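You operate a simulated robot arm through the tools that you are given. There is no shell and no other tool. Be economical: measure what you need, move in short steps, check, and stop when the job is done.

You are at the controls of a simulated robot arm. One attempt, no reset.

TASK
Put things in order on the top of the folding table. At the end: the button jar is on the red small box; the red dusting brush stands where the green twine ball stood; the green twine ball from the top of the folding table stands on top of the beige mounted print (marked "Lake"); the orange wooden block from the top of the folding table stands where the red dusting brush stood; whatever was shut is shut again. Leave all else as you found it, and nothing knocked over. Set down upright: button jar.

It is judged by the outcome, as a careful person would: the job done as asked, and still so three seconds after it is handed in. It fails if anything else is knocked over, pushed out of place, dropped, spilled or broken.

THE ROBOT
A 6-joint arm with a two-finger gripper, fixed in place. Base frame: the origin is at the foot of the arm, x ahead of it, y to its left, z up; the work surface is at about z = 0. Lengths are in m, angles in rad, forces in N, time in s.
With the tool pointing down near the work surface it reaches from about 0.18 to 0.48 m from the base axis. Its first joint turns from -1.152 to 1.152 rad. Payload 1.76 kg.
Tool frame: the origin (TCP) lies between the finger pads and is the grasp point; the fingertips stand 0.029 m ahead of it; z points along the fingers, y is the line along which they close. Largest opening 0.082 m; the body of the gripper starts 0.058 m behind the TCP.
Orientation is that of the tool frame in the base frame, as a unit quaternion [x, y, z, w]. With the fingers straight down and closing along the base's y, the tool's x points along the base's -x, its y along +y and its z along -z.

THE INTERFACE
- The arm moves only by the tool play_rows. Its argument "plan" is one flat list of numbers, 7 for each row, row after row: the turn, a rotation vector about the tool's x, y, z in rad, then the shift along the tool's x, y, z in m, then the finger opening in m, from 0 to 0.082. In form: [wx, wy, wz, x, y, z, grip, wx, wy, wz, x, y, z, grip, ...]. A call has 1 to 20 rows; each row shifts and turns the commanded pose from where the row before left it, along the tool's axes as they then stand. Each row takes 0.2 s and may step no farther than 0.05 m and 0.15 rad from the row before; otherwise, or with a gripper value out of range, the whole call is refused. Where a pose cannot be reached the arm comes as near as it can. A force on the tool above 40 N (or 10 N above the force at the start of the call, whichever is more), or a blocked arm, ends the call early, and 0.2 s more pass. The fingers move at their own pace and stop on an object; they squeeze with about 24 N. The grip force told is the motor's: it shows also when the fingers shut on nothing. Time passes only in rows, and 0.2 s behind the last, so rows that do not move let the fingers close. The reply holds the time, the measured pose of the TCP, the force on the tool along the base axes, the opening and the grip force, in the units named above and with some noise, with the torque about the TCP (base axes, N m) and any sound that the robot's microphone picked up.
- Cameras (640 x 400 px; columns grow to the right, rows downward): "scene" is fixed at [0.0524, 0.3324, 0.4252]; the picture's right is [-0.80, -0.60, 0.00], its down [-0.35, 0.46, -0.81] and it looks along [0.49, -0.65, -0.58] (base axes); focal length 215 px, centre (320, 200). "wrist" rides on the gripper at [0.079, 0.004, -0.089] in the tool frame; the picture's right is [-0.05, 1.00, 0.00], its down [-0.71, -0.04, -0.71] and it looks along [-0.71, -0.04, 0.71] (tool axes); focal length 256 px, centre (320, 200). There is no depth. A picture from a camera that has moved, and an enlarged one, comes with that camera's place and axes in the base frame and with its lens.
- capture(camera): a new picture of that camera. It takes no simulated time.
- inspect(camera, box): a new picture of the part [left, top, right, bottom] of that camera's present view, enlarged. It takes no simulated time.
- sign_off(): hands the job in; it is judged then, once.

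Go step by step. Nothing tells you positions but the pictures and the camera data: compare them with the known pose of the tool, close in by small moves and look again before you grip or let go. The budget is 120 turns and 76 pictures, counting those below and the enlarged ones. Unless the task says otherwise, let go and move clear before handing in, and close with one line.

The tools are called by a JSON object that holds its "fn" and its "kwargs". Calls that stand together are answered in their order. play_rows: Moves the arm, as the interface text tells. Its arguments: {"type":"object","properties":{"plan":{"type":"array"}},"required":["plan"]} The other tools are called the same way: capture (camera) takes a picture; inspect (camera, box) takes an enlarged picture of a part of a camera's view; sign_off () hands the job in.

At the start:

```text
time_s: 0.0
eef_pos: [0.2912, 0.0573, 0.3]
tcp_rot: [0.0, 1.0, -0.001, 0.001]
ft_force: [0.6, 0.5, -1.1]
ft_torque: [0.04, -0.01, 0.02]
width: 0.0821
finger_force: 0.1
```

scene: 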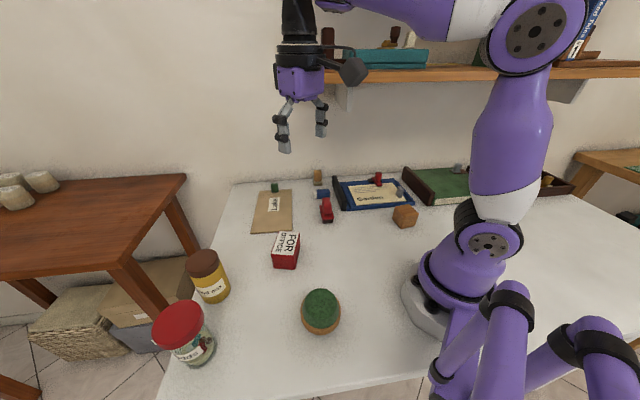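
wrist: 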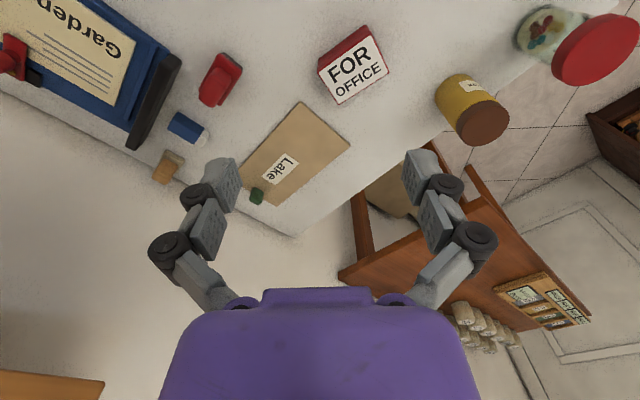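

I see a table with two jars, a red box, a beige print, a framed blue print and various small items. I'll enlarge the views to identify each one.

{"fn": "inspect", "kwargs": {"camera": "scene", "box": [230, 150, 430, 275]}}

{"fn": "inspect", "kwargs": {"camera": "scene", "box": [140, 230, 360, 368]}}

{"fn": "inspect", "kwargs": {"camera": "scene", "box": [380, 140, 640, 302]}}

{"fn": "inspect", "kwargs": {"camera": "wrist", "box": [0, 0, 400, 250]}}

```text
3.20 times, centred on (330, 212) of scene
camera zoom: at [0.0524, 0.3324, 0.4252], right [-0.8, -0.6, 0.0], down [-0.35, 0.46, -0.81], along [0.49, -0.65, -0.58], focal length 687 px, centre (288, 160)
```

zoom: 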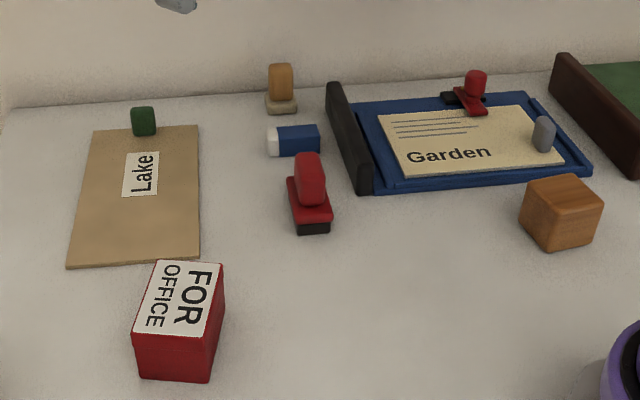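

```text
2.90 times, centred on (250, 299) of scene
camera zoom: at [0.0524, 0.3324, 0.4252], right [-0.8, -0.6, 0.0], down [-0.35, 0.46, -0.81], along [0.49, -0.65, -0.58], focal length 622 px, centre (523, -87)
```

zoom: 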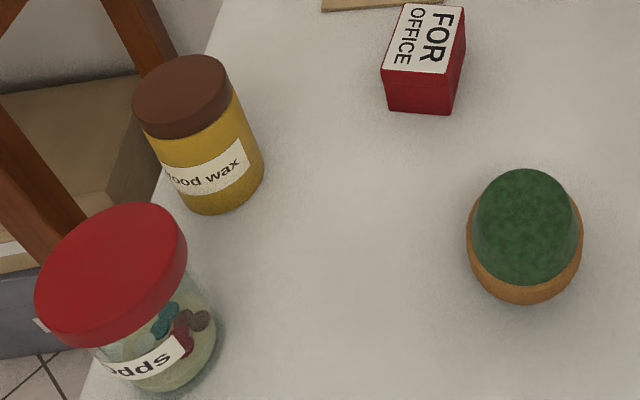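

```text
2.46 times, centred on (510, 221) of scene
camera zoom: at [0.0524, 0.3324, 0.4252], right [-0.8, -0.6, 0.0], down [-0.35, 0.46, -0.81], along [0.49, -0.65, -0.58], focal length 528 px, centre (-148, 148)
```

zoom: 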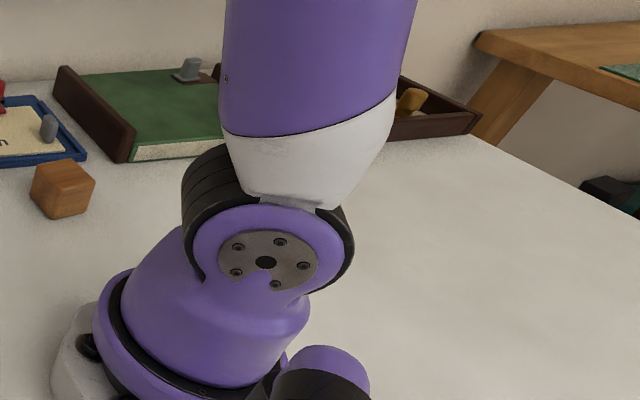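

```text
1.60 times, centred on (200, 125) of wrist
camera zoom: at [0.213, 0.0625, 0.3872], right [0.05, 1.0, 0.0], down [0.71, -0.04, 0.71], along [0.71, -0.04, -0.71], focal length 410 px, centre (512, 320)
```

zoom: 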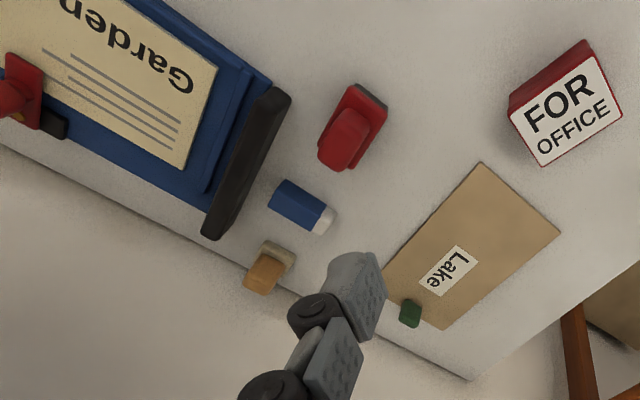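

The "Odds" jar at about (0.30, 0.34), the twine ball at about (0.17, 0.17) and the orange block at about (0.15, -0.21) are roughly located. There are two red brush-like items, so I'll move the wrist camera to the right side to tell them apart.

{"fn": "play_rows", "kwargs": {"plan": [0, 0, 0, 0.008, -0.04, 0, 0.082, 0, 0, 0, 0.008, -0.04, 0, 0.082, 0, 0, 0, 0.008, -0.04, 0, 0.082, 0, 0, 0, 0.008, -0.04, 0, 0.082, 0, 0, 0, 0.008, -0.04, 0, 0.082]}}

{"fn": "capture", "kwargs": {"camera": "wrist"}}

{"fn": "capture", "kwargs": {"camera": "scene"}}

```text
time_s: 1.2
eef_pos: [0.2509, -0.1266, 0.3021]
tcp_rot: [-0.017, 1.0, 0.003, -0.007]
ft_force: [-17.6, 9.6, 0.6]
ft_torque: [-0.82, -1.42, 0.19]
width: 0.0818
finger_force: 0.1
stopped in row 5: the force on the tool passed its limit at 121 N (the readings are from after the stop); the commanded pose is now the measured one
```

```text
69 pictures are left
camera wrist: at [0.1747, -0.1244, 0.3905], right [0.02, 1.0, 0.0], down [0.72, -0.02, 0.7], along [0.7, -0.01, -0.72], focal length 256 px, centre (320, 200)
```

wrist: 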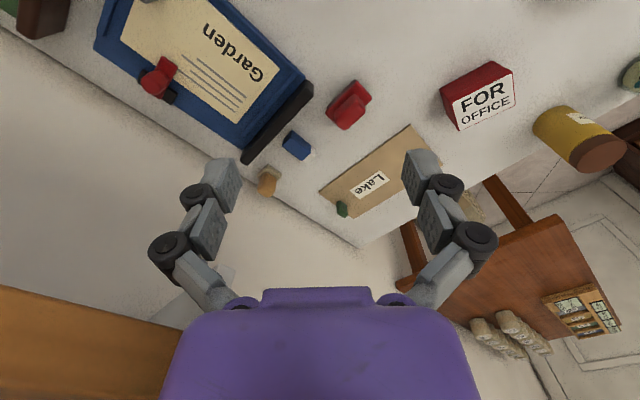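

```text
68 pictures are left
```

scene: 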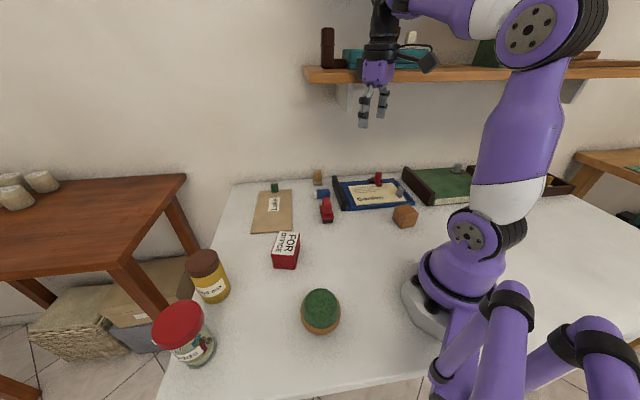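

The arm touched something near the shelf, so I'll check what it was and whether anything moved.

{"fn": "inspect", "kwargs": {"camera": "scene", "box": [290, 0, 490, 125]}}

{"fn": "inspect", "kwargs": {"camera": "wrist", "box": [0, 200, 320, 400]}}

```text
3.20 times, centred on (390, 62) of scene
camera zoom: at [0.0523, 0.3324, 0.4252], right [-0.8, -0.6, 0.0], down [-0.35, 0.46, -0.81], along [0.49, -0.65, -0.58], focal length 687 px, centre (96, 640)
```

zoom: 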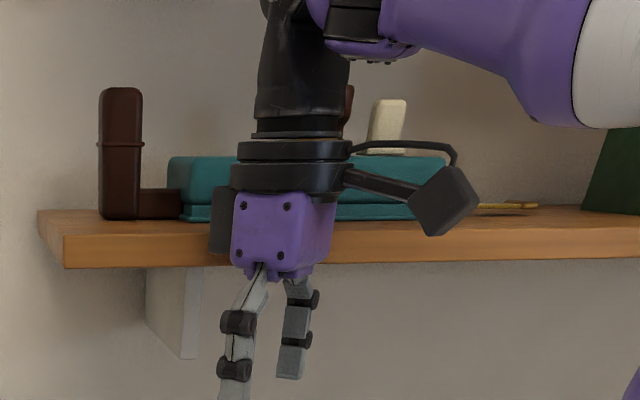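

```text
2.00 times, centred on (160, 300) of wrist
camera zoom: at [0.1747, -0.1244, 0.3905], right [0.02, 1.0, 0.0], down [0.72, -0.02, 0.7], along [0.7, -0.01, -0.72], focal length 512 px, centre (640, 0)
```

zoom: 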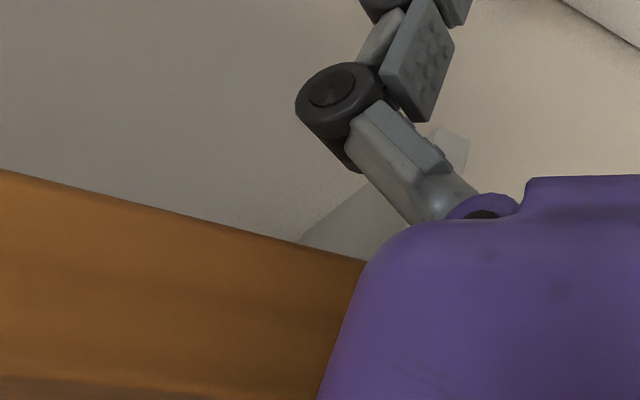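

The gripper housing touched the shelf's front edge: underside z≈0.36, edge on the line 0.74x−0.67y≈0.31. Nothing on the shelf appears disturbed. I'll back off toward the base and lower, then look closely.

{"fn": "play_rows", "kwargs": {"plan": [0, 0, 0, 0.03, 0.02, 0, 0.082, 0, 0, 0, 0.02, 0.01, 0.03, 0.082, 0, 0, 0, 0, 0, 0, 0.082]}}

{"fn": "inspect", "kwargs": {"camera": "wrist", "box": [60, 20, 300, 170]}}

{"fn": "inspect", "kwargs": {"camera": "wrist", "box": [240, 50, 480, 200]}}

{"fn": "inspect", "kwargs": {"camera": "scene", "box": [310, 160, 430, 235]}}

```text
time_s: 2.0
eef_pos: [0.2015, -0.0985, 0.2711]
tcp_rot: [-0.017, 1.0, 0.001, -0.004]
ft_force: [0.4, 0.5, 0.1]
ft_torque: [-0.05, 0.02, 0.01]
width: 0.0818
finger_force: 0.0
```

```text
2.67 times, centred on (180, 95) of wrist
camera zoom: at [0.1245, -0.0965, 0.3606], right [0.02, 1.0, 0.0], down [0.71, -0.02, 0.7], along [0.7, -0.01, -0.71], focal length 683 px, centre (693, 480)
```

zoom: 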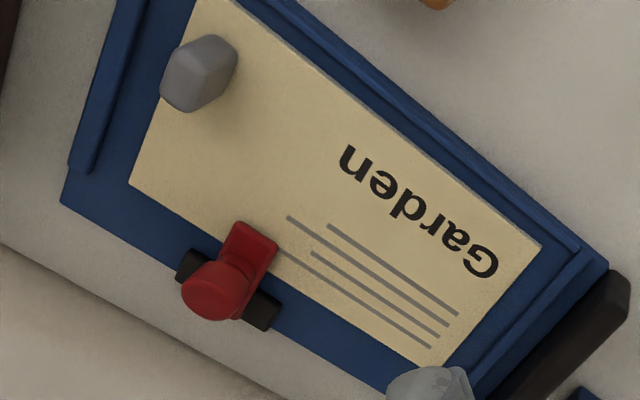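

```text
2.67 times, centred on (360, 125) of wrist
camera zoom: at [0.1245, -0.0965, 0.3606], right [0.02, 1.0, 0.0], down [0.71, -0.02, 0.7], along [0.7, -0.01, -0.71], focal length 683 px, centre (213, 400)
```

zoom: 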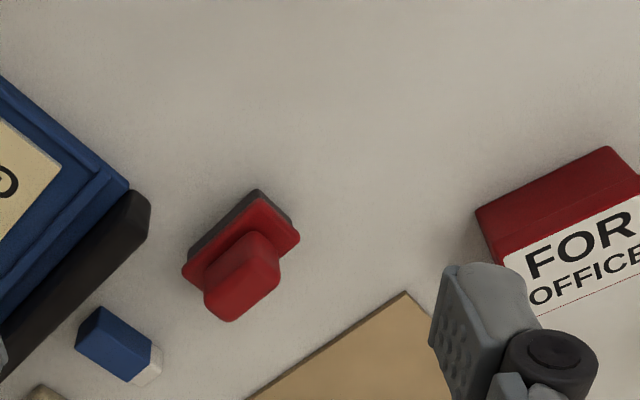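

```text
5.33 times, centred on (370, 198) of scene
camera zoom: at [0.0524, 0.3324, 0.4252], right [-0.8, -0.6, 0.0], down [-0.35, 0.46, -0.81], along [0.49, -0.65, -0.58], focal length 1145 px, centre (53, 213)
```

zoom: 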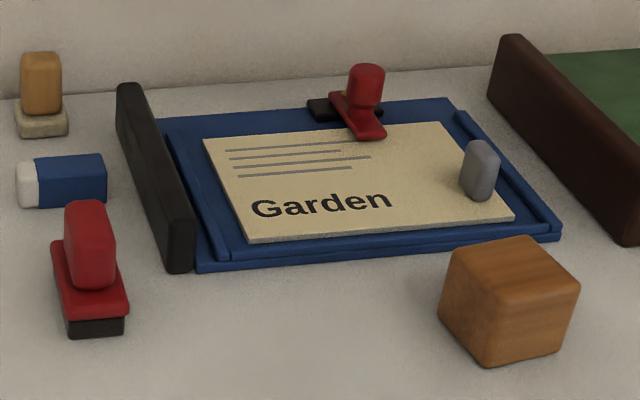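

The free-standing red item at about (0.34, -0.08) is brush-like, with a red handle and plate over a black bristle block. Next I'll swing left and turn the wrist so its camera looks back over the twine ball, box and jars.

{"fn": "play_rows", "kwargs": {"plan": [0, 0, 0, 0, 0.045, 0, 0.082, 0, 0, 0, 0, 0.045, 0, 0.082, 0, 0, 0, 0, 0.045, 0, 0.082, 0, 0, 0, 0, 0.045, 0, 0.082, 0, 0, 0, 0, 0.045, 0, 0.082, 0, 0, 0, 0, 0.045, 0, 0.082, 0, 0, 0, 0, 0.045, 0, 0.082, 0, 0, 0, 0, 0.03, 0, 0.082, 0, 0, 0.143, 0, 0, 0, 0.082, 0, 0, 0.143, 0, 0, 0, 0.082, 0, 0, 0.143, 0, 0, 0, 0.082, 0, 0, 0.143, 0, 0, 0, 0.082, 0, 0, 0.143, 0, 0, 0, 0.082, 0, 0, 0.143, 0, 0, 0, 0.082, 0, 0, 0.143, 0, 0, 0, 0.082, 0, 0, 0.143, 0, 0, 0, 0.082, 0, 0, 0.143, 0, 0, 0, 0.082, 0, 0, 0.143, 0, 0, 0, 0.082, 0, 0, 0.14, 0, 0, 0, 0.082]}}

{"fn": "capture", "kwargs": {"camera": "wrist"}}

```text
time_s: 6.0
eef_pos: [0.1899, 0.2468, 0.2738]
tcp_rot: [0.695, 0.719, -0.003, -0.007]
ft_force: [0.0, -0.4, 0.6]
ft_torque: [0.03, -0.02, 0.02]
width: 0.0817
finger_force: 0.0
```

```text
62 pictures are left
camera wrist: at [0.1931, 0.3264, 0.3611], right [1.0, -0.02, -0.01], down [-0.01, -0.71, 0.7], along [-0.02, -0.7, -0.71], focal length 256 px, centre (320, 200)
```

wrist: 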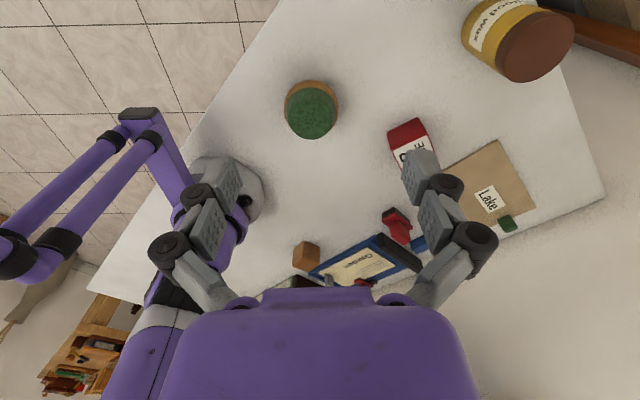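

Good view. I'll zoom in on the twine ball, the box and the brush.

{"fn": "inspect", "kwargs": {"camera": "wrist", "box": [240, 50, 400, 150]}}

{"fn": "inspect", "kwargs": {"camera": "wrist", "box": [360, 100, 560, 225]}}

{"fn": "inspect", "kwargs": {"camera": "scene", "box": [280, 275, 360, 350]}}

```text
4.00 times, centred on (320, 100) of wrist
camera zoom: at [0.1931, 0.3264, 0.3611], right [1.0, -0.02, -0.01], down [-0.01, -0.71, 0.7], along [-0.02, -0.7, -0.71], focal length 1024 px, centre (320, 600)
```

zoom: 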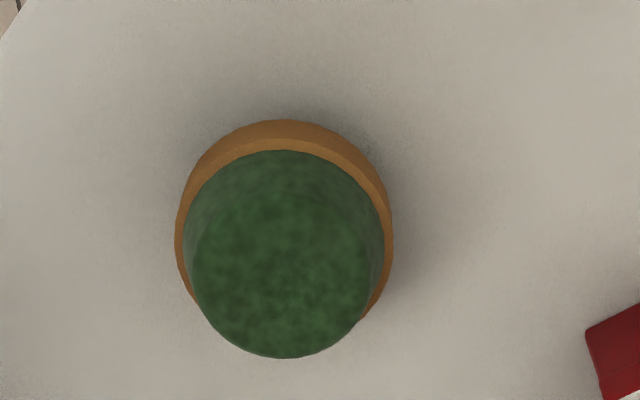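

```text
3.20 times, centred on (460, 162) of wrist
camera zoom: at [0.1931, 0.3264, 0.3611], right [1.0, -0.02, -0.01], down [-0.01, -0.71, 0.7], along [-0.02, -0.7, -0.71], focal length 819 px, centre (-128, 320)
```

zoom: 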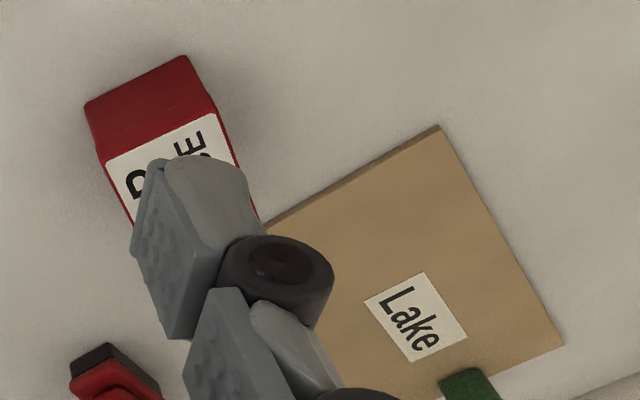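

```text
5.33 times, centred on (320, 312) of scene
camera zoom: at [0.0524, 0.3324, 0.4252], right [-0.8, -0.6, 0.0], down [-0.35, 0.46, -0.81], along [0.49, -0.65, -0.58], focal length 1145 px, centre (320, -400)
```

zoom: 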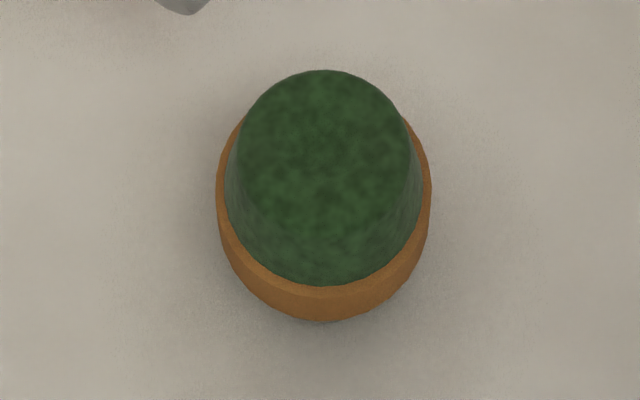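

The twine ball seems to be the green body in an orange base. Before committing I'll check the hidden area right of the robot for look-alikes.

{"fn": "play_rows", "kwargs": {"plan": [0, 0, 0, -0.045, 0, 0, 0.082, 0, 0, 0, -0.045, 0, 0, 0.082, 0, 0, 0, -0.045, 0, 0, 0.082, 0, 0, 0, -0.045, 0, 0, 0.082, 0, 0, 0, -0.045, 0, 0, 0.082, 0, 0, 0, -0.045, 0, 0, 0.082, 0, 0, 0, 0, 0, 0, 0.082]}}

{"fn": "capture", "kwargs": {"camera": "wrist"}}

{"fn": "capture", "kwargs": {"camera": "scene"}}

```text
time_s: 7.6
eef_pos: [0.1985, -0.0243, 0.2695]
tcp_rot: [0.694, 0.72, -0.002, -0.006]
ft_force: [0.4, -1.0, 0.5]
ft_torque: [0.03, -0.02, 0.03]
width: 0.0824
finger_force: 0.1
```

```text
58 pictures are left
camera wrist: at [0.2021, 0.0552, 0.3579], right [1.0, -0.02, -0.01], down [0.0, -0.71, 0.7], along [-0.02, -0.7, -0.71], focal length 256 px, centre (320, 200)
```

wrist: 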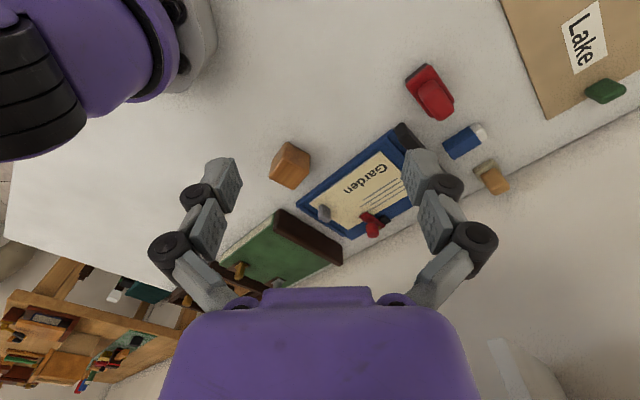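

```text
57 pictures are left
```

scene: 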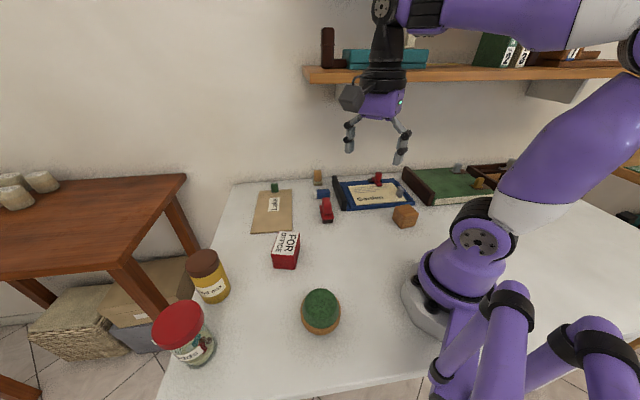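

{"fn": "inspect", "kwargs": {"camera": "scene", "box": [390, 140, 550, 240]}}

{"fn": "inspect", "kwargs": {"camera": "wrist", "box": [380, 50, 540, 200]}}

{"fn": "inspect", "kwargs": {"camera": "scene", "box": [440, 10, 640, 135]}}

```text
4.00 times, centred on (470, 190) of scene
camera zoom: at [0.0524, 0.3323, 0.4252], right [-0.8, -0.6, 0.0], down [-0.35, 0.46, -0.81], along [0.49, -0.65, -0.58], focal length 858 px, centre (-280, 240)
```

zoom: 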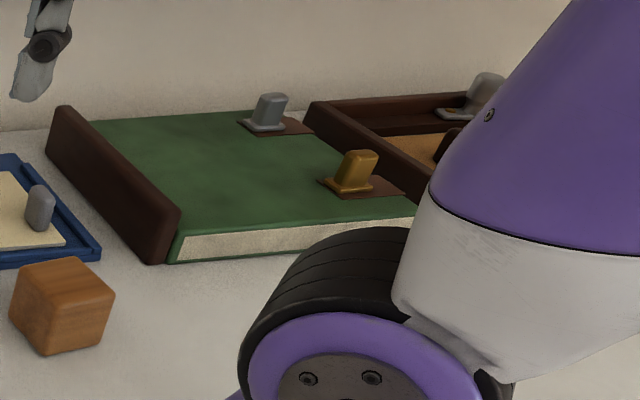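

```text
2.67 times, centred on (460, 125) of wrist
camera zoom: at [0.2021, 0.0552, 0.3579], right [1.0, -0.02, -0.01], down [0.0, -0.71, 0.7], along [-0.02, -0.7, -0.71], focal length 683 px, centre (-53, 400)
```

zoom: 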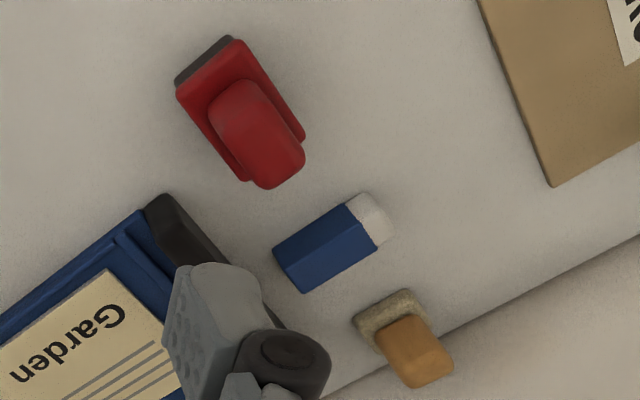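

```text
3.20 times, centred on (540, 72) of scene
camera zoom: at [0.0524, 0.3323, 0.4252], right [-0.8, -0.6, 0.0], down [-0.35, 0.46, -0.81], along [0.49, -0.65, -0.58], focal length 687 px, centre (-384, 608)
```

zoom: 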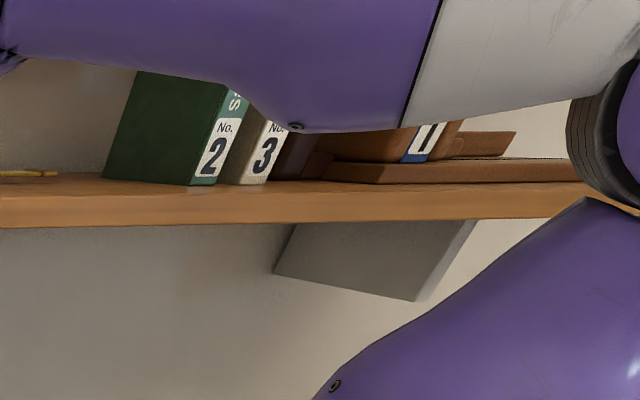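

The green body in the orange dish is the only twine ball on the table: centre about (0.175, 0.167), rim 0.0755 wide, top z≈0.055. The Lake print's near end is around (0.455, 0.031). I'll move above the twine ball now.

{"fn": "play_rows", "kwargs": {"plan": [0, 0, 0.037, 0, 0, 0, 0.082, 0, 0, 0, 0.04, -0.005, 0.02, 0.082, 0, 0, 0, 0.04, -0.005, 0.03, 0.082, 0, 0, 0, 0.04, -0.005, 0.03, 0.082, 0, 0, 0, 0.04, -0.005, 0.03, 0.082, 0, 0, 0, 0.031, -0.0035, 0.02, 0.082, 0, 0, 0, 0, 0, 0, 0.082]}}

{"fn": "capture", "kwargs": {"camera": "wrist"}}

{"fn": "inspect", "kwargs": {"camera": "scene", "box": [260, 225, 420, 345]}}

```text
refused: row 3 steps farther than a row can; nothing moved
```

```text
53 pictures are left
camera wrist: at [0.2021, 0.0552, 0.3579], right [1.0, -0.02, -0.01], down [0.0, -0.71, 0.7], along [-0.02, -0.7, -0.71], focal length 256 px, centre (320, 200)
```

wrist: 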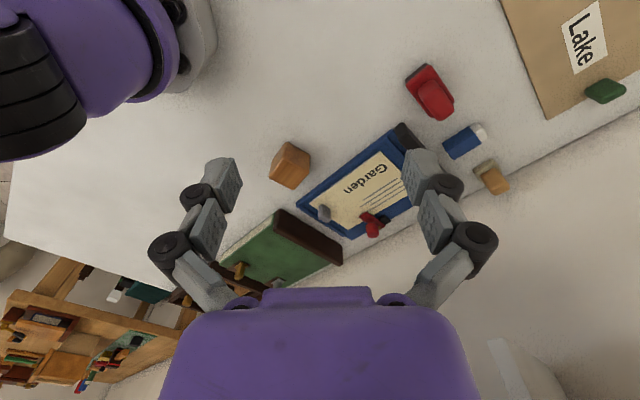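

```text
3.33 times, centred on (340, 285) of scene
camera zoom: at [0.0524, 0.3323, 0.4252], right [-0.8, -0.6, 0.0], down [-0.35, 0.46, -0.81], along [0.49, -0.65, -0.58], focal length 715 px, centre (253, -83)
```

zoom: 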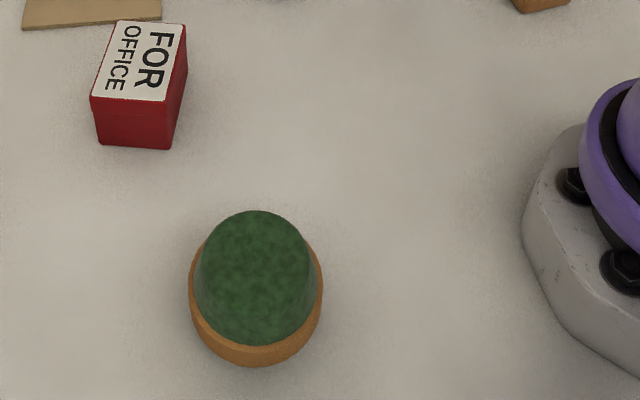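

A row was too long and nothing moved. I'll repeat it with shorter steps.

{"fn": "play_rows", "kwargs": {"plan": [0, 0, 0.037, 0, 0, 0, 0.082, 0, 0, 0, 0.038, -0.005, 0.02, 0.082, 0, 0, 0, 0.038, -0.005, 0.024, 0.082, 0, 0, 0, 0.038, -0.005, 0.024, 0.082, 0, 0, 0, 0.038, -0.005, 0.024, 0.082, 0, 0, 0, 0.038, -0.0035, 0.02, 0.082, 0, 0, 0, 0, 0, 0.018, 0.082, 0, 0, 0, 0, 0, 0, 0.082]}}

{"fn": "capture", "kwargs": {"camera": "wrist"}}

{"fn": "inspect", "kwargs": {"camera": "scene", "box": [240, 215, 420, 350]}}

```text
time_s: 9.4
eef_pos: [0.1731, 0.1676, 0.142]
tcp_rot: [0.708, 0.706, -0.004, -0.005]
ft_force: [0.6, -0.1, 0.2]
ft_torque: [0.0, 0.01, 0.01]
width: 0.082
finger_force: 0.0
```

```text
51 pictures are left
camera wrist: at [0.1802, 0.2473, 0.231], right [1.0, -0.05, -0.01], down [-0.03, -0.71, 0.7], along [-0.05, -0.7, -0.71], focal length 256 px, centre (320, 200)
```

wrist: 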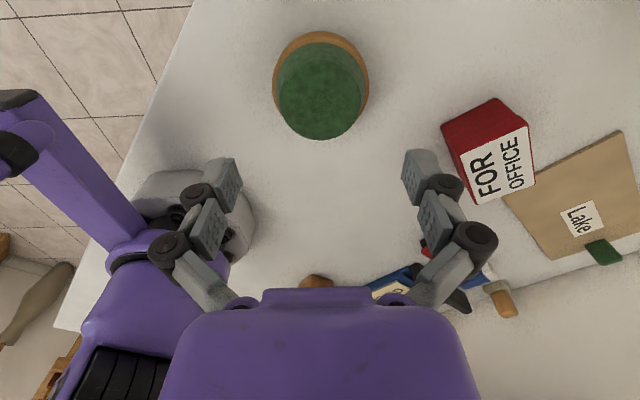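

```text
2.96 times, centred on (330, 282) of scene
camera zoom: at [0.0524, 0.3324, 0.4252], right [-0.8, -0.6, 0.0], down [-0.35, 0.46, -0.81], along [0.49, -0.65, -0.58], focal length 636 px, centre (290, -44)
```

zoom: 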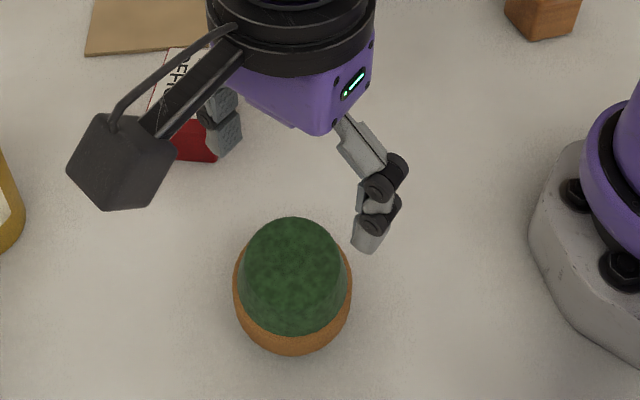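

The gripper is centred over the ball at (0.174, 0.168). I'll descend so the tips sit just above the orange rim, then close on the green body.

{"fn": "play_rows", "kwargs": {"plan": [0, 0, 0, 0, 0, 0.04, 0.082, 0, 0, 0, 0, 0.001, 0.03, 0.082, 0, 0, 0, 0, 0, 0.014, 0.082, 0, 0, 0, 0, 0, 0, 0.082, 0, 0, 0, 0, 0, 0, 0.05, 0, 0, 0, 0, 0, 0, 0.05]}}

{"fn": "capture", "kwargs": {"camera": "wrist"}}

```text
time_s: 10.8
eef_pos: [0.1744, 0.1676, 0.0603]
tcp_rot: [0.707, 0.707, -0.002, -0.006]
ft_force: [-2.4, 1.2, 15.9]
ft_torque: [0.03, 0.19, 0.05]
width: 0.0653
finger_force: 24.1
```

```text
49 pictures are left
camera wrist: at [0.1812, 0.2479, 0.1473], right [1.0, -0.05, -0.01], down [-0.03, -0.71, 0.7], along [-0.05, -0.7, -0.71], focal length 256 px, centre (320, 200)
```

wrist: 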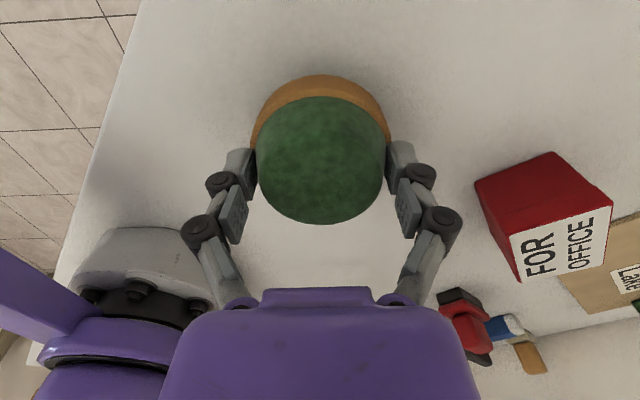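

It is gripped at 0.065 with 24 N. I'll lift slightly and check that the orange base comes with it.

{"fn": "play_rows", "kwargs": {"plan": [0, 0, 0, 0, 0, -0.01, 0.045, 0, 0, 0, 0, 0, -0.015, 0.045, 0, 0, 0, 0, 0, 0, 0.045]}}

{"fn": "inspect", "kwargs": {"camera": "scene", "box": [240, 215, 420, 350]}}

{"fn": "capture", "kwargs": {"camera": "wrist"}}

```text
time_s: 11.6
eef_pos: [0.1745, 0.1675, 0.0826]
tcp_rot: [0.708, 0.706, -0.003, -0.006]
ft_force: [-0.8, -0.1, -1.4]
ft_torque: [-0.02, 0.0, -0.01]
width: 0.065
finger_force: 24.5
```

```text
2.96 times, centred on (330, 282) of scene
camera zoom: at [0.0524, 0.3324, 0.4252], right [-0.8, -0.6, 0.0], down [-0.35, 0.46, -0.81], along [0.49, -0.65, -0.58], focal length 636 px, centre (290, -44)
```

zoom: 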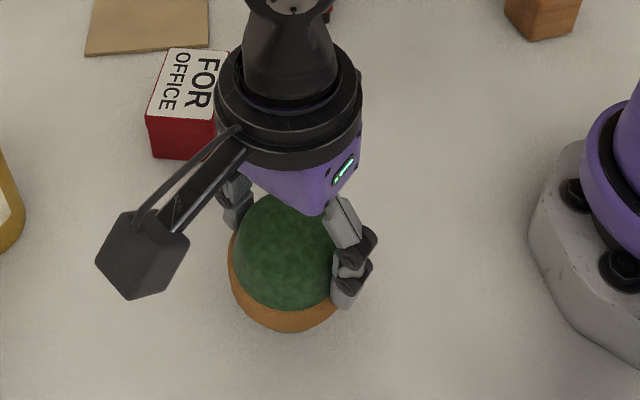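

```text
47 pictures are left
camera wrist: at [0.182, 0.247, 0.1718], right [1.0, -0.05, -0.01], down [-0.03, -0.71, 0.71], along [-0.05, -0.7, -0.71], focal length 256 px, centre (320, 200)
```

wrist: 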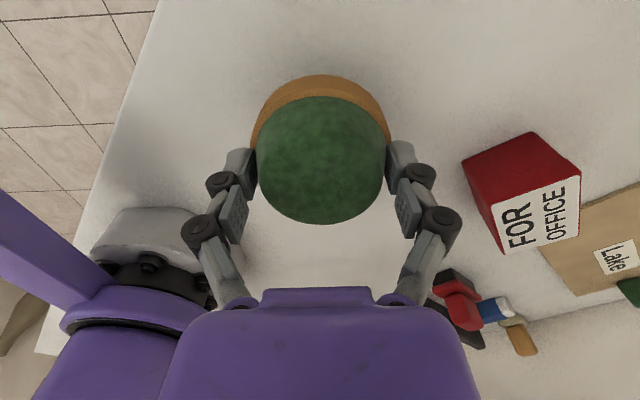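

The twine ball came up as one piece. I'll raise it and carry it over to the near end of the Lake print.

{"fn": "play_rows", "kwargs": {"plan": [0, 0, 0, 0, 0, -0.03, 0.045, 0, 0, 0, 0, 0, -0.03, 0.045, 0, 0, 0, -0.0195, 0.04, 0, 0.045, 0, 0, 0, -0.0195, 0.04, 0, 0.045, 0, 0, 0, -0.0195, 0.04, 0, 0.045, 0, 0, 0, -0.0195, 0.04, 0, 0.045, 0, 0, 0, -0.0195, 0.04, 0, 0.045, 0, 0, 0, -0.0195, 0.04, 0, 0.045, 0, 0, 0, -0.0195, 0.04, 0, 0.045, 0, 0, 0, 0, 0, 0.03, 0.045, 0, 0, 0, 0, 0, 0, 0.045]}}

{"fn": "capture", "kwargs": {"camera": "wrist"}}

{"fn": "inspect", "kwargs": {"camera": "scene", "box": [220, 140, 380, 260]}}

```text
time_s: 14.0
eef_pos: [0.4535, 0.0294, 0.1114]
tcp_rot: [0.708, 0.707, -0.003, -0.005]
ft_force: [0.9, 0.9, -0.4]
ft_torque: [-0.03, -0.03, 0.0]
width: 0.0651
finger_force: 23.8
```

```text
46 pictures are left
camera wrist: at [0.4603, 0.1089, 0.1984], right [1.0, -0.05, -0.01], down [-0.03, -0.71, 0.7], along [-0.05, -0.7, -0.71], focal length 256 px, centre (320, 200)
```

wrist: 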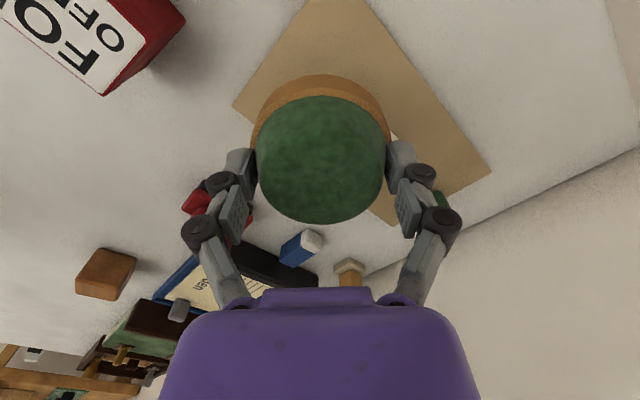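

```text
3.33 times, centred on (300, 200) of scene
camera zoom: at [0.0524, 0.3324, 0.4252], right [-0.8, -0.6, 0.0], down [-0.35, 0.46, -0.81], along [0.49, -0.65, -0.58], focal length 715 px, centre (387, 200)
```

zoom: 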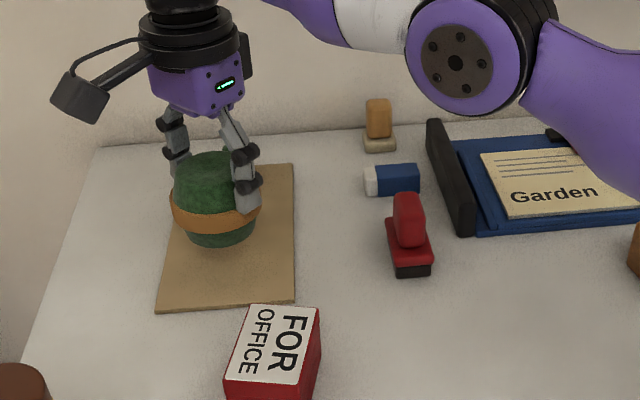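

I now see it is a green ball with an orange band. It's above the near half of the print as intended, so I'll lower it gently.

{"fn": "play_rows", "kwargs": {"plan": [0, 0, 0, 0.001, 0.001, 0.03, 0.045, 0, 0, 0, 0, 0, 0.013, 0.045, 0, 0, 0, 0, 0, 0, 0.045]}}

{"fn": "inspect", "kwargs": {"camera": "scene", "box": [220, 160, 320, 235]}}

```text
time_s: 14.8
eef_pos: [0.4548, 0.0316, 0.0668]
tcp_rot: [0.708, 0.706, -0.002, -0.006]
ft_force: [0.9, 0.5, -0.5]
ft_torque: [0.0, 0.01, -0.01]
width: 0.0652
finger_force: 23.8
```

```text
5.33 times, centred on (270, 198) of scene
camera zoom: at [0.0524, 0.3324, 0.4252], right [-0.8, -0.6, 0.0], down [-0.35, 0.46, -0.81], along [0.49, -0.65, -0.58], focal length 1145 px, centre (587, 213)
```

zoom: 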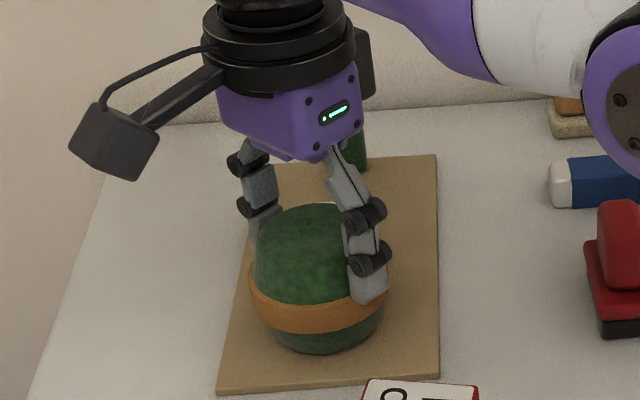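

It's nearly touching, so I'll go down in millimetre steps and read the force.

{"fn": "play_rows", "kwargs": {"plan": [0, 0, 0, 0, 0, 0.001, 0.045, 0, 0, 0, 0, 0, 0.001, 0.045, 0, 0, 0, 0, 0, 0, 0.045]}}

```text
time_s: 15.6
eef_pos: [0.4549, 0.0313, 0.0661]
tcp_rot: [0.708, 0.706, -0.003, -0.005]
ft_force: [-0.2, -0.1, -0.1]
ft_torque: [-0.01, -0.02, 0.0]
width: 0.0652
finger_force: 23.7
```

{"fn": "play_rows", "kwargs": {"plan": [0, 0, 0, 0, 0, 0.0015, 0.045, 0, 0, 0, 0, 0, 0.0015, 0.045, 0, 0, 0, 0, 0, 0, 0.045]}}

```text
time_s: 16.4
eef_pos: [0.4564, 0.0312, 0.0651]
tcp_rot: [0.708, 0.707, -0.001, -0.003]
ft_force: [-1.5, -0.3, 28.0]
ft_torque: [0.04, 0.09, 0.0]
width: 0.065
finger_force: 24.1
```

It has contacted the print. I'll ease off, release and rise.

{"fn": "play_rows", "kwargs": {"plan": [0, 0, 0, 0, 0, -0.002, 0.045, 0, 0, 0, 0, 0, 0, 0.082, 0, 0, 0, 0, 0, 0, 0.082, 0, 0, 0, 0, 0, -0.03, 0.082, 0, 0, 0, 0, 0, -0.04, 0.082, 0, 0, 0, 0, 0, -0.03, 0.082, 0, 0, 0, 0, 0, 0, 0.082]}}

{"fn": "inspect", "kwargs": {"camera": "scene", "box": [220, 150, 340, 240]}}

{"fn": "capture", "kwargs": {"camera": "wrist"}}

```text
time_s: 18.0
eef_pos: [0.4557, 0.0313, 0.1638]
tcp_rot: [0.708, 0.706, -0.003, -0.006]
ft_force: [-0.9, -0.3, -0.1]
ft_torque: [0.01, -0.03, -0.01]
width: 0.0821
finger_force: 0.1
```

```text
4.44 times, centred on (280, 195) of scene
camera zoom: at [0.0524, 0.3324, 0.4252], right [-0.8, -0.6, 0.0], down [-0.35, 0.46, -0.81], along [0.49, -0.65, -0.58], focal length 954 px, centre (498, 222)
```

zoom: 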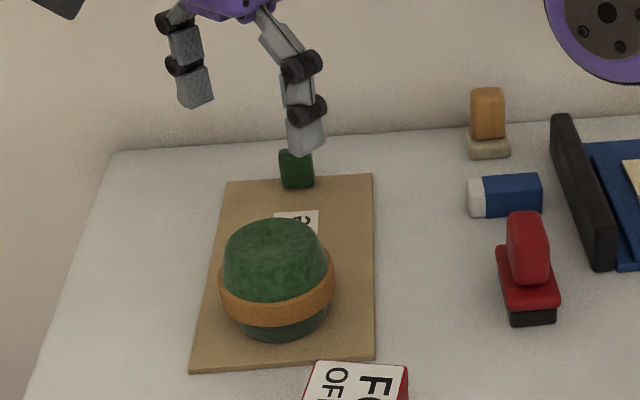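

```text
42 pictures are left
camera wrist: at [0.4619, 0.1114, 0.2518], right [1.0, -0.05, -0.01], down [-0.03, -0.71, 0.71], along [-0.05, -0.7, -0.71], focal length 256 px, centre (320, 200)
```

wrist: 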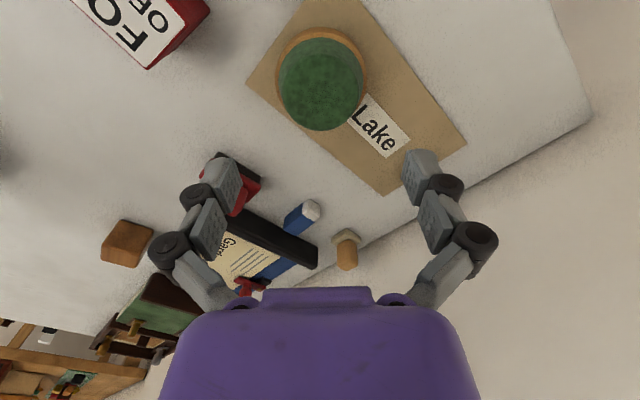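

The twine ball stands on the print. Next I'll stage for the brush at about (0.34, -0.08), with its long axis toward the wall. I'll turn the gripper 45° and stay low and clear of the shelf.

{"fn": "play_rows", "kwargs": {"plan": [0, 0, 0, -0.0103, -0.0464, 0, 0.06, 0, 0, 0, -0.0103, -0.0464, 0, 0.06, 0, 0, 0, -0.0103, -0.0464, 0, 0.06, 0, 0, 0, -0.0103, -0.0464, 0, 0.06, 0, 0, -0.131, 0, 0, 0, 0.06, 0, 0, -0.131, 0, 0, 0, 0.06, 0, 0, -0.131, 0, 0, 0, 0.06, 0, 0, -0.131, 0, 0, 0, 0.06, 0, 0, -0.131, 0, 0, 0, 0.06, 0, 0, -0.131, 0, 0, 0, 0.06, 0, 0, 0, 0, 0, 0.027, 0.06, 0, 0, 0, 0, 0, 0.027, 0.06, 0, 0, 0, -0.03, 0, 0, 0.06, 0, 0, 0, 0, 0, 0, 0.06]}}

{"fn": "capture", "kwargs": {"camera": "wrist"}}

```text
time_s: 21.0
eef_pos: [0.2902, -0.0313, 0.1125]
tcp_rot: [0.383, 0.924, -0.001, -0.006]
ft_force: [0.7, -0.5, 0.6]
ft_torque: [0.01, 0.01, 0.0]
width: 0.06
finger_force: 0.0
```

```text
41 pictures are left
camera wrist: at [0.2396, 0.0274, 0.2013], right [0.74, 0.67, -0.01], down [0.48, -0.53, 0.7], along [0.46, -0.52, -0.71], focal length 256 px, centre (320, 200)
```

wrist: 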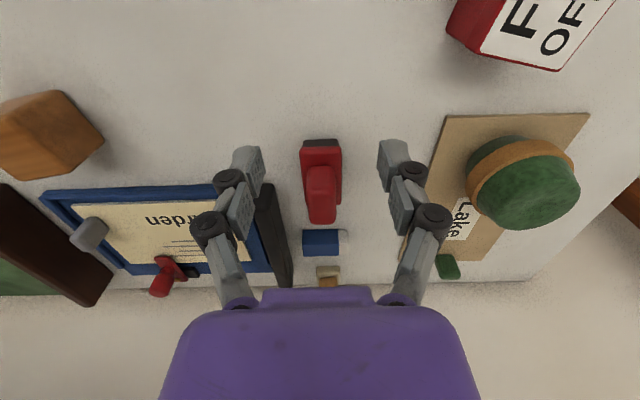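

The brush is aligned with the gripper plane. I'll move over its handle at about (0.3385, -0.0835), descend and close.

{"fn": "play_rows", "kwargs": {"plan": [0, 0, 0, -0.035, -0.0015, 0, 0.06, 0, 0, 0, -0.036, -0.0015, 0, 0.06, 0, 0, 0, 0, 0, 0.03, 0.06, 0, 0, 0, 0, 0, 0.02, 0.06, 0, 0, 0, 0, 0, 0, 0.06]}}

{"fn": "capture", "kwargs": {"camera": "wrist"}}

{"fn": "inspect", "kwargs": {"camera": "scene", "box": [270, 160, 390, 235]}}

```text
time_s: 22.2
eef_pos: [0.3393, -0.0818, 0.0622]
tcp_rot: [0.383, 0.924, 0.0, -0.005]
ft_force: [-0.8, -0.1, 0.0]
ft_torque: [-0.03, 0.02, 0.01]
width: 0.06
finger_force: 0.0
```

```text
40 pictures are left
camera wrist: at [0.287, -0.0219, 0.1505], right [0.74, 0.67, -0.01], down [0.48, -0.53, 0.7], along [0.46, -0.52, -0.71], focal length 256 px, centre (320, 200)
```

wrist: 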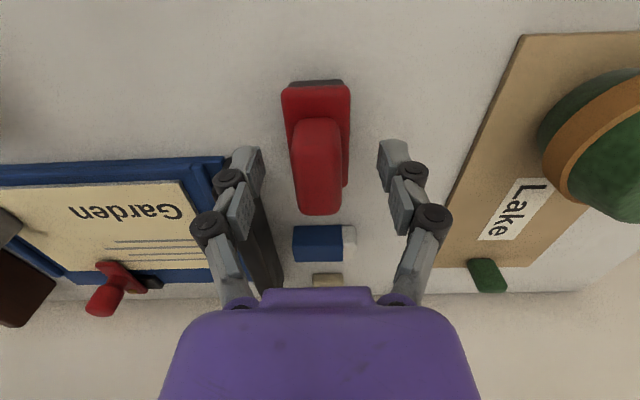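

```text
5.33 times, centred on (330, 198) of scene
camera zoom: at [0.0524, 0.3324, 0.4252], right [-0.8, -0.6, 0.0], down [-0.35, 0.46, -0.81], along [0.49, -0.65, -0.58], focal length 1145 px, centre (267, 213)
```

zoom: 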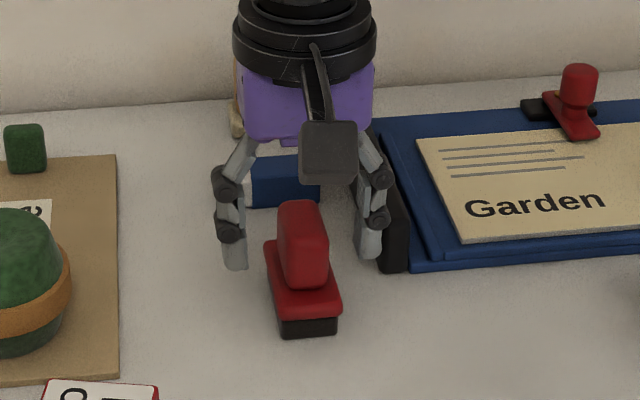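

The gripper straddles the handle. I'll descend the last centimetre and close.

{"fn": "play_rows", "kwargs": {"plan": [0, 0, 0, -0.001, 0, 0.009, 0.06, 0, 0, 0, 0, 0, 0, 0.06, 0, 0, 0, 0, 0, 0, 0.01, 0, 0, 0, 0, 0, 0, 0.01, 0, 0, 0, 0, 0, 0, 0.01]}}

```text
time_s: 23.4
eef_pos: [0.3409, -0.0824, 0.0531]
tcp_rot: [0.383, 0.924, 0.0, -0.005]
ft_force: [-2.5, 0.4, 38.4]
ft_torque: [0.02, 0.01, 0.03]
width: 0.0229
finger_force: 24.4
```

It is gripped at 0.023, with the fingertips pressing on the plate. I'll lift a little and look.

{"fn": "play_rows", "kwargs": {"plan": [0, 0, 0, 0, 0, -0.01, 0.01, 0, 0, 0, 0, 0, -0.02, 0.01, 0, 0, 0, 0, 0, 0, 0.01]}}

{"fn": "inspect", "kwargs": {"camera": "scene", "box": [270, 160, 390, 235]}}

```text
time_s: 24.2
eef_pos: [0.3382, -0.0841, 0.0823]
tcp_rot: [0.382, 0.924, 0.0, -0.007]
ft_force: [0.3, 0.3, 0.2]
ft_torque: [0.0, 0.0, 0.04]
width: 0.0228
finger_force: 23.8
```

```text
5.33 times, centred on (330, 198) of scene
camera zoom: at [0.0524, 0.3324, 0.4252], right [-0.8, -0.6, 0.0], down [-0.35, 0.46, -0.81], along [0.49, -0.65, -0.58], focal length 1145 px, centre (267, 213)
```

zoom: 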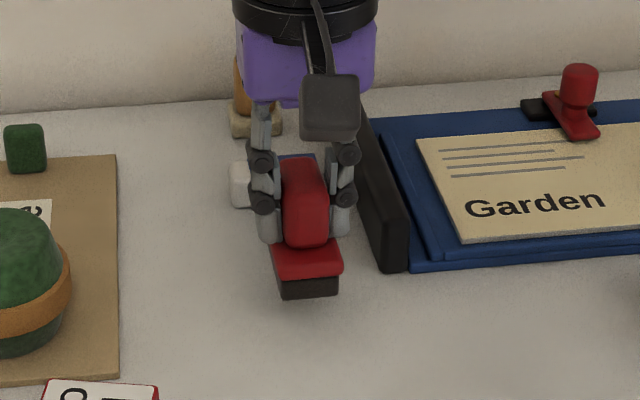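

The brush is held cleanly. I'll carry it to the twine ball's old spot at (0.1745, 0.1675).

{"fn": "play_rows", "kwargs": {"plan": [0, 0, 0, 0.042, 0.0088, -0.004, 0.01, 0, 0, 0, 0.042, 0.0088, -0.004, 0.01, 0, 0, 0, 0.042, 0.0088, -0.004, 0.01, 0, 0, 0, 0.042, 0.0088, 0, 0.01, 0, 0, 0, 0.042, 0.0088, 0, 0.01, 0, 0, 0, 0.042, 0.0088, 0, 0.01, 0, 0, 0, 0.0417, 0.0088, 0, 0.01, 0, 0, 0, 0, 0, 0.02, 0.01, 0, 0, 0, 0, 0, 0, 0.01]}}

{"fn": "capture", "kwargs": {"camera": "wrist"}}

{"fn": "inspect", "kwargs": {"camera": "scene", "box": [240, 215, 420, 350]}}

```text
time_s: 26.2
eef_pos: [0.1745, 0.1695, 0.0769]
tcp_rot: [0.382, 0.924, -0.002, -0.006]
ft_force: [0.3, 0.4, -0.4]
ft_torque: [0.01, -0.02, -0.01]
width: 0.0232
finger_force: 23.7
```

```text
37 pictures are left
camera wrist: at [0.1235, 0.2282, 0.1655], right [0.74, 0.67, -0.01], down [0.48, -0.53, 0.7], along [0.46, -0.52, -0.71], focal length 256 px, centre (320, 200)
```

wrist: 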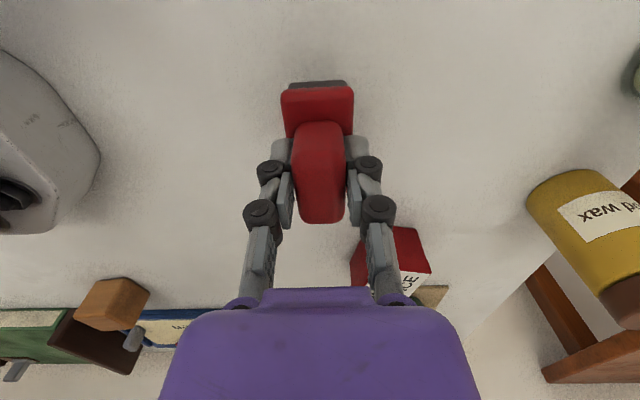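

```text
2.96 times, centred on (330, 282) of scene
camera zoom: at [0.0524, 0.3324, 0.4252], right [-0.8, -0.6, 0.0], down [-0.35, 0.46, -0.81], along [0.49, -0.65, -0.58], focal length 636 px, centre (290, -44)
```

zoom: 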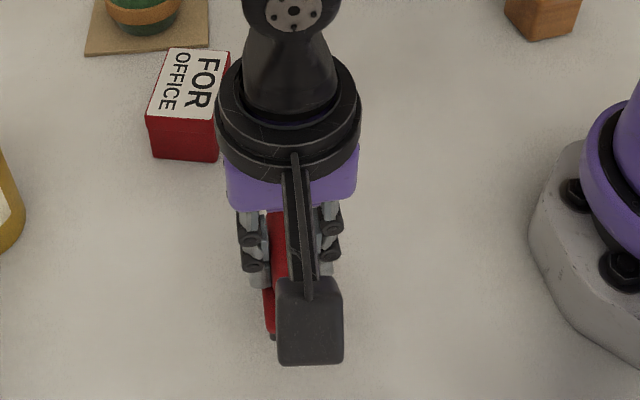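

Lowering it onto the spot.

{"fn": "play_rows", "kwargs": {"plan": [0, 0, 0, -0.001, -0.001, 0.019, 0.01, 0, 0, 0, 0, 0, 0.0025, 0.01, 0, 0, 0, 0, 0, 0.0015, 0.01, 0, 0, 0, 0, 0, 0, 0.01]}}

```text
time_s: 27.2
eef_pos: [0.1733, 0.165, 0.0532]
tcp_rot: [0.383, 0.924, 0.001, -0.007]
ft_force: [-1.0, -0.1, 4.1]
ft_torque: [-0.08, -0.09, -0.02]
width: 0.0232
finger_force: 24.0
```

Light contact. Releasing and rising.

{"fn": "play_rows", "kwargs": {"plan": [0, 0, 0, 0, 0, 0, 0.05, 0, 0, 0, 0, 0, 0, 0.05, 0, 0, 0, 0, 0, -0.03, 0.05, 0, 0, 0, 0, 0, -0.04, 0.05, 0, 0, 0, 0, 0, -0.03, 0.05, 0, 0, 0, 0, 0, 0, 0.05]}}

{"fn": "capture", "kwargs": {"camera": "wrist"}}

{"fn": "capture", "kwargs": {"camera": "scene"}}

```text
time_s: 28.6
eef_pos: [0.1735, 0.1641, 0.1562]
tcp_rot: [0.383, 0.924, 0.0, -0.006]
ft_force: [0.4, -0.3, 0.6]
ft_torque: [0.0, -0.01, 0.02]
width: 0.0498
finger_force: 0.2
```

```text
35 pictures are left
camera wrist: at [0.1239, 0.2239, 0.2449], right [0.74, 0.67, -0.01], down [0.48, -0.53, 0.7], along [0.46, -0.52, -0.71], focal length 256 px, centre (320, 200)
```

wrist: 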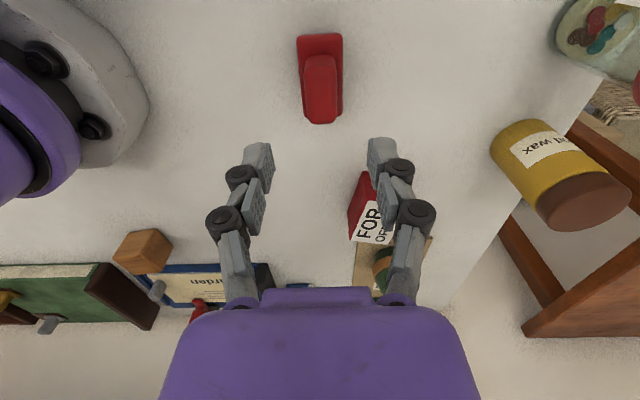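

```text
34 pictures are left
```

scene: 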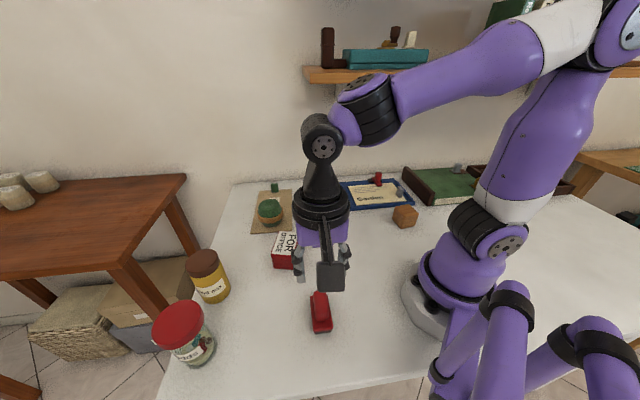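

The brush now stands where the ball was. Next is the orange block near (0.146, -0.208). I'll rotate the wrist back and move over for a close view.

{"fn": "play_rows", "kwargs": {"plan": [0, 0, 0.131, 0, 0, 0, 0.082, 0, 0, 0.131, 0, 0, 0, 0.082, 0, 0, 0.131, 0, 0, 0, 0.082, 0, 0, 0.131, 0, 0, 0, 0.082, 0, 0, 0.131, 0, 0, 0, 0.082, 0, 0, 0.131, 0, 0, 0, 0.082, 0, 0, 0, -0.0406, 0.004, 0, 0.082, 0, 0, 0, -0.0406, 0.004, 0, 0.082, 0, 0, 0, -0.0406, 0.004, 0, 0.082, 0, 0, 0, -0.0406, 0.004, 0, 0.082, 0, 0, 0, -0.0406, 0, 0, 0.082, 0, 0, 0, -0.0406, 0, 0, 0.082, 0, 0, 0, -0.0406, 0, 0, 0.082, 0, 0, 0, 0, 0, 0, 0.082]}}

{"fn": "capture", "kwargs": {"camera": "wrist"}}

```text
time_s: 31.6
eef_pos: [0.189, -0.1181, 0.152]
tcp_rot: [0.708, 0.706, -0.003, -0.006]
ft_force: [-0.7, 0.1, 0.6]
ft_torque: [0.0, 0.02, 0.01]
width: 0.0818
finger_force: 0.1
```

```text
33 pictures are left
camera wrist: at [0.1962, -0.0393, 0.2403], right [1.0, -0.05, -0.01], down [-0.03, -0.71, 0.71], along [-0.05, -0.7, -0.71], focal length 256 px, centre (320, 200)
```

wrist: 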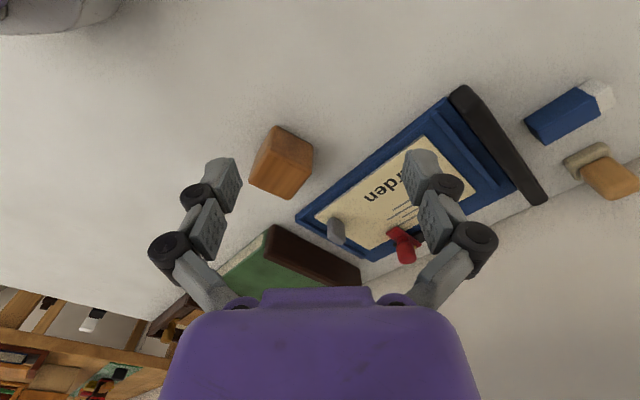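

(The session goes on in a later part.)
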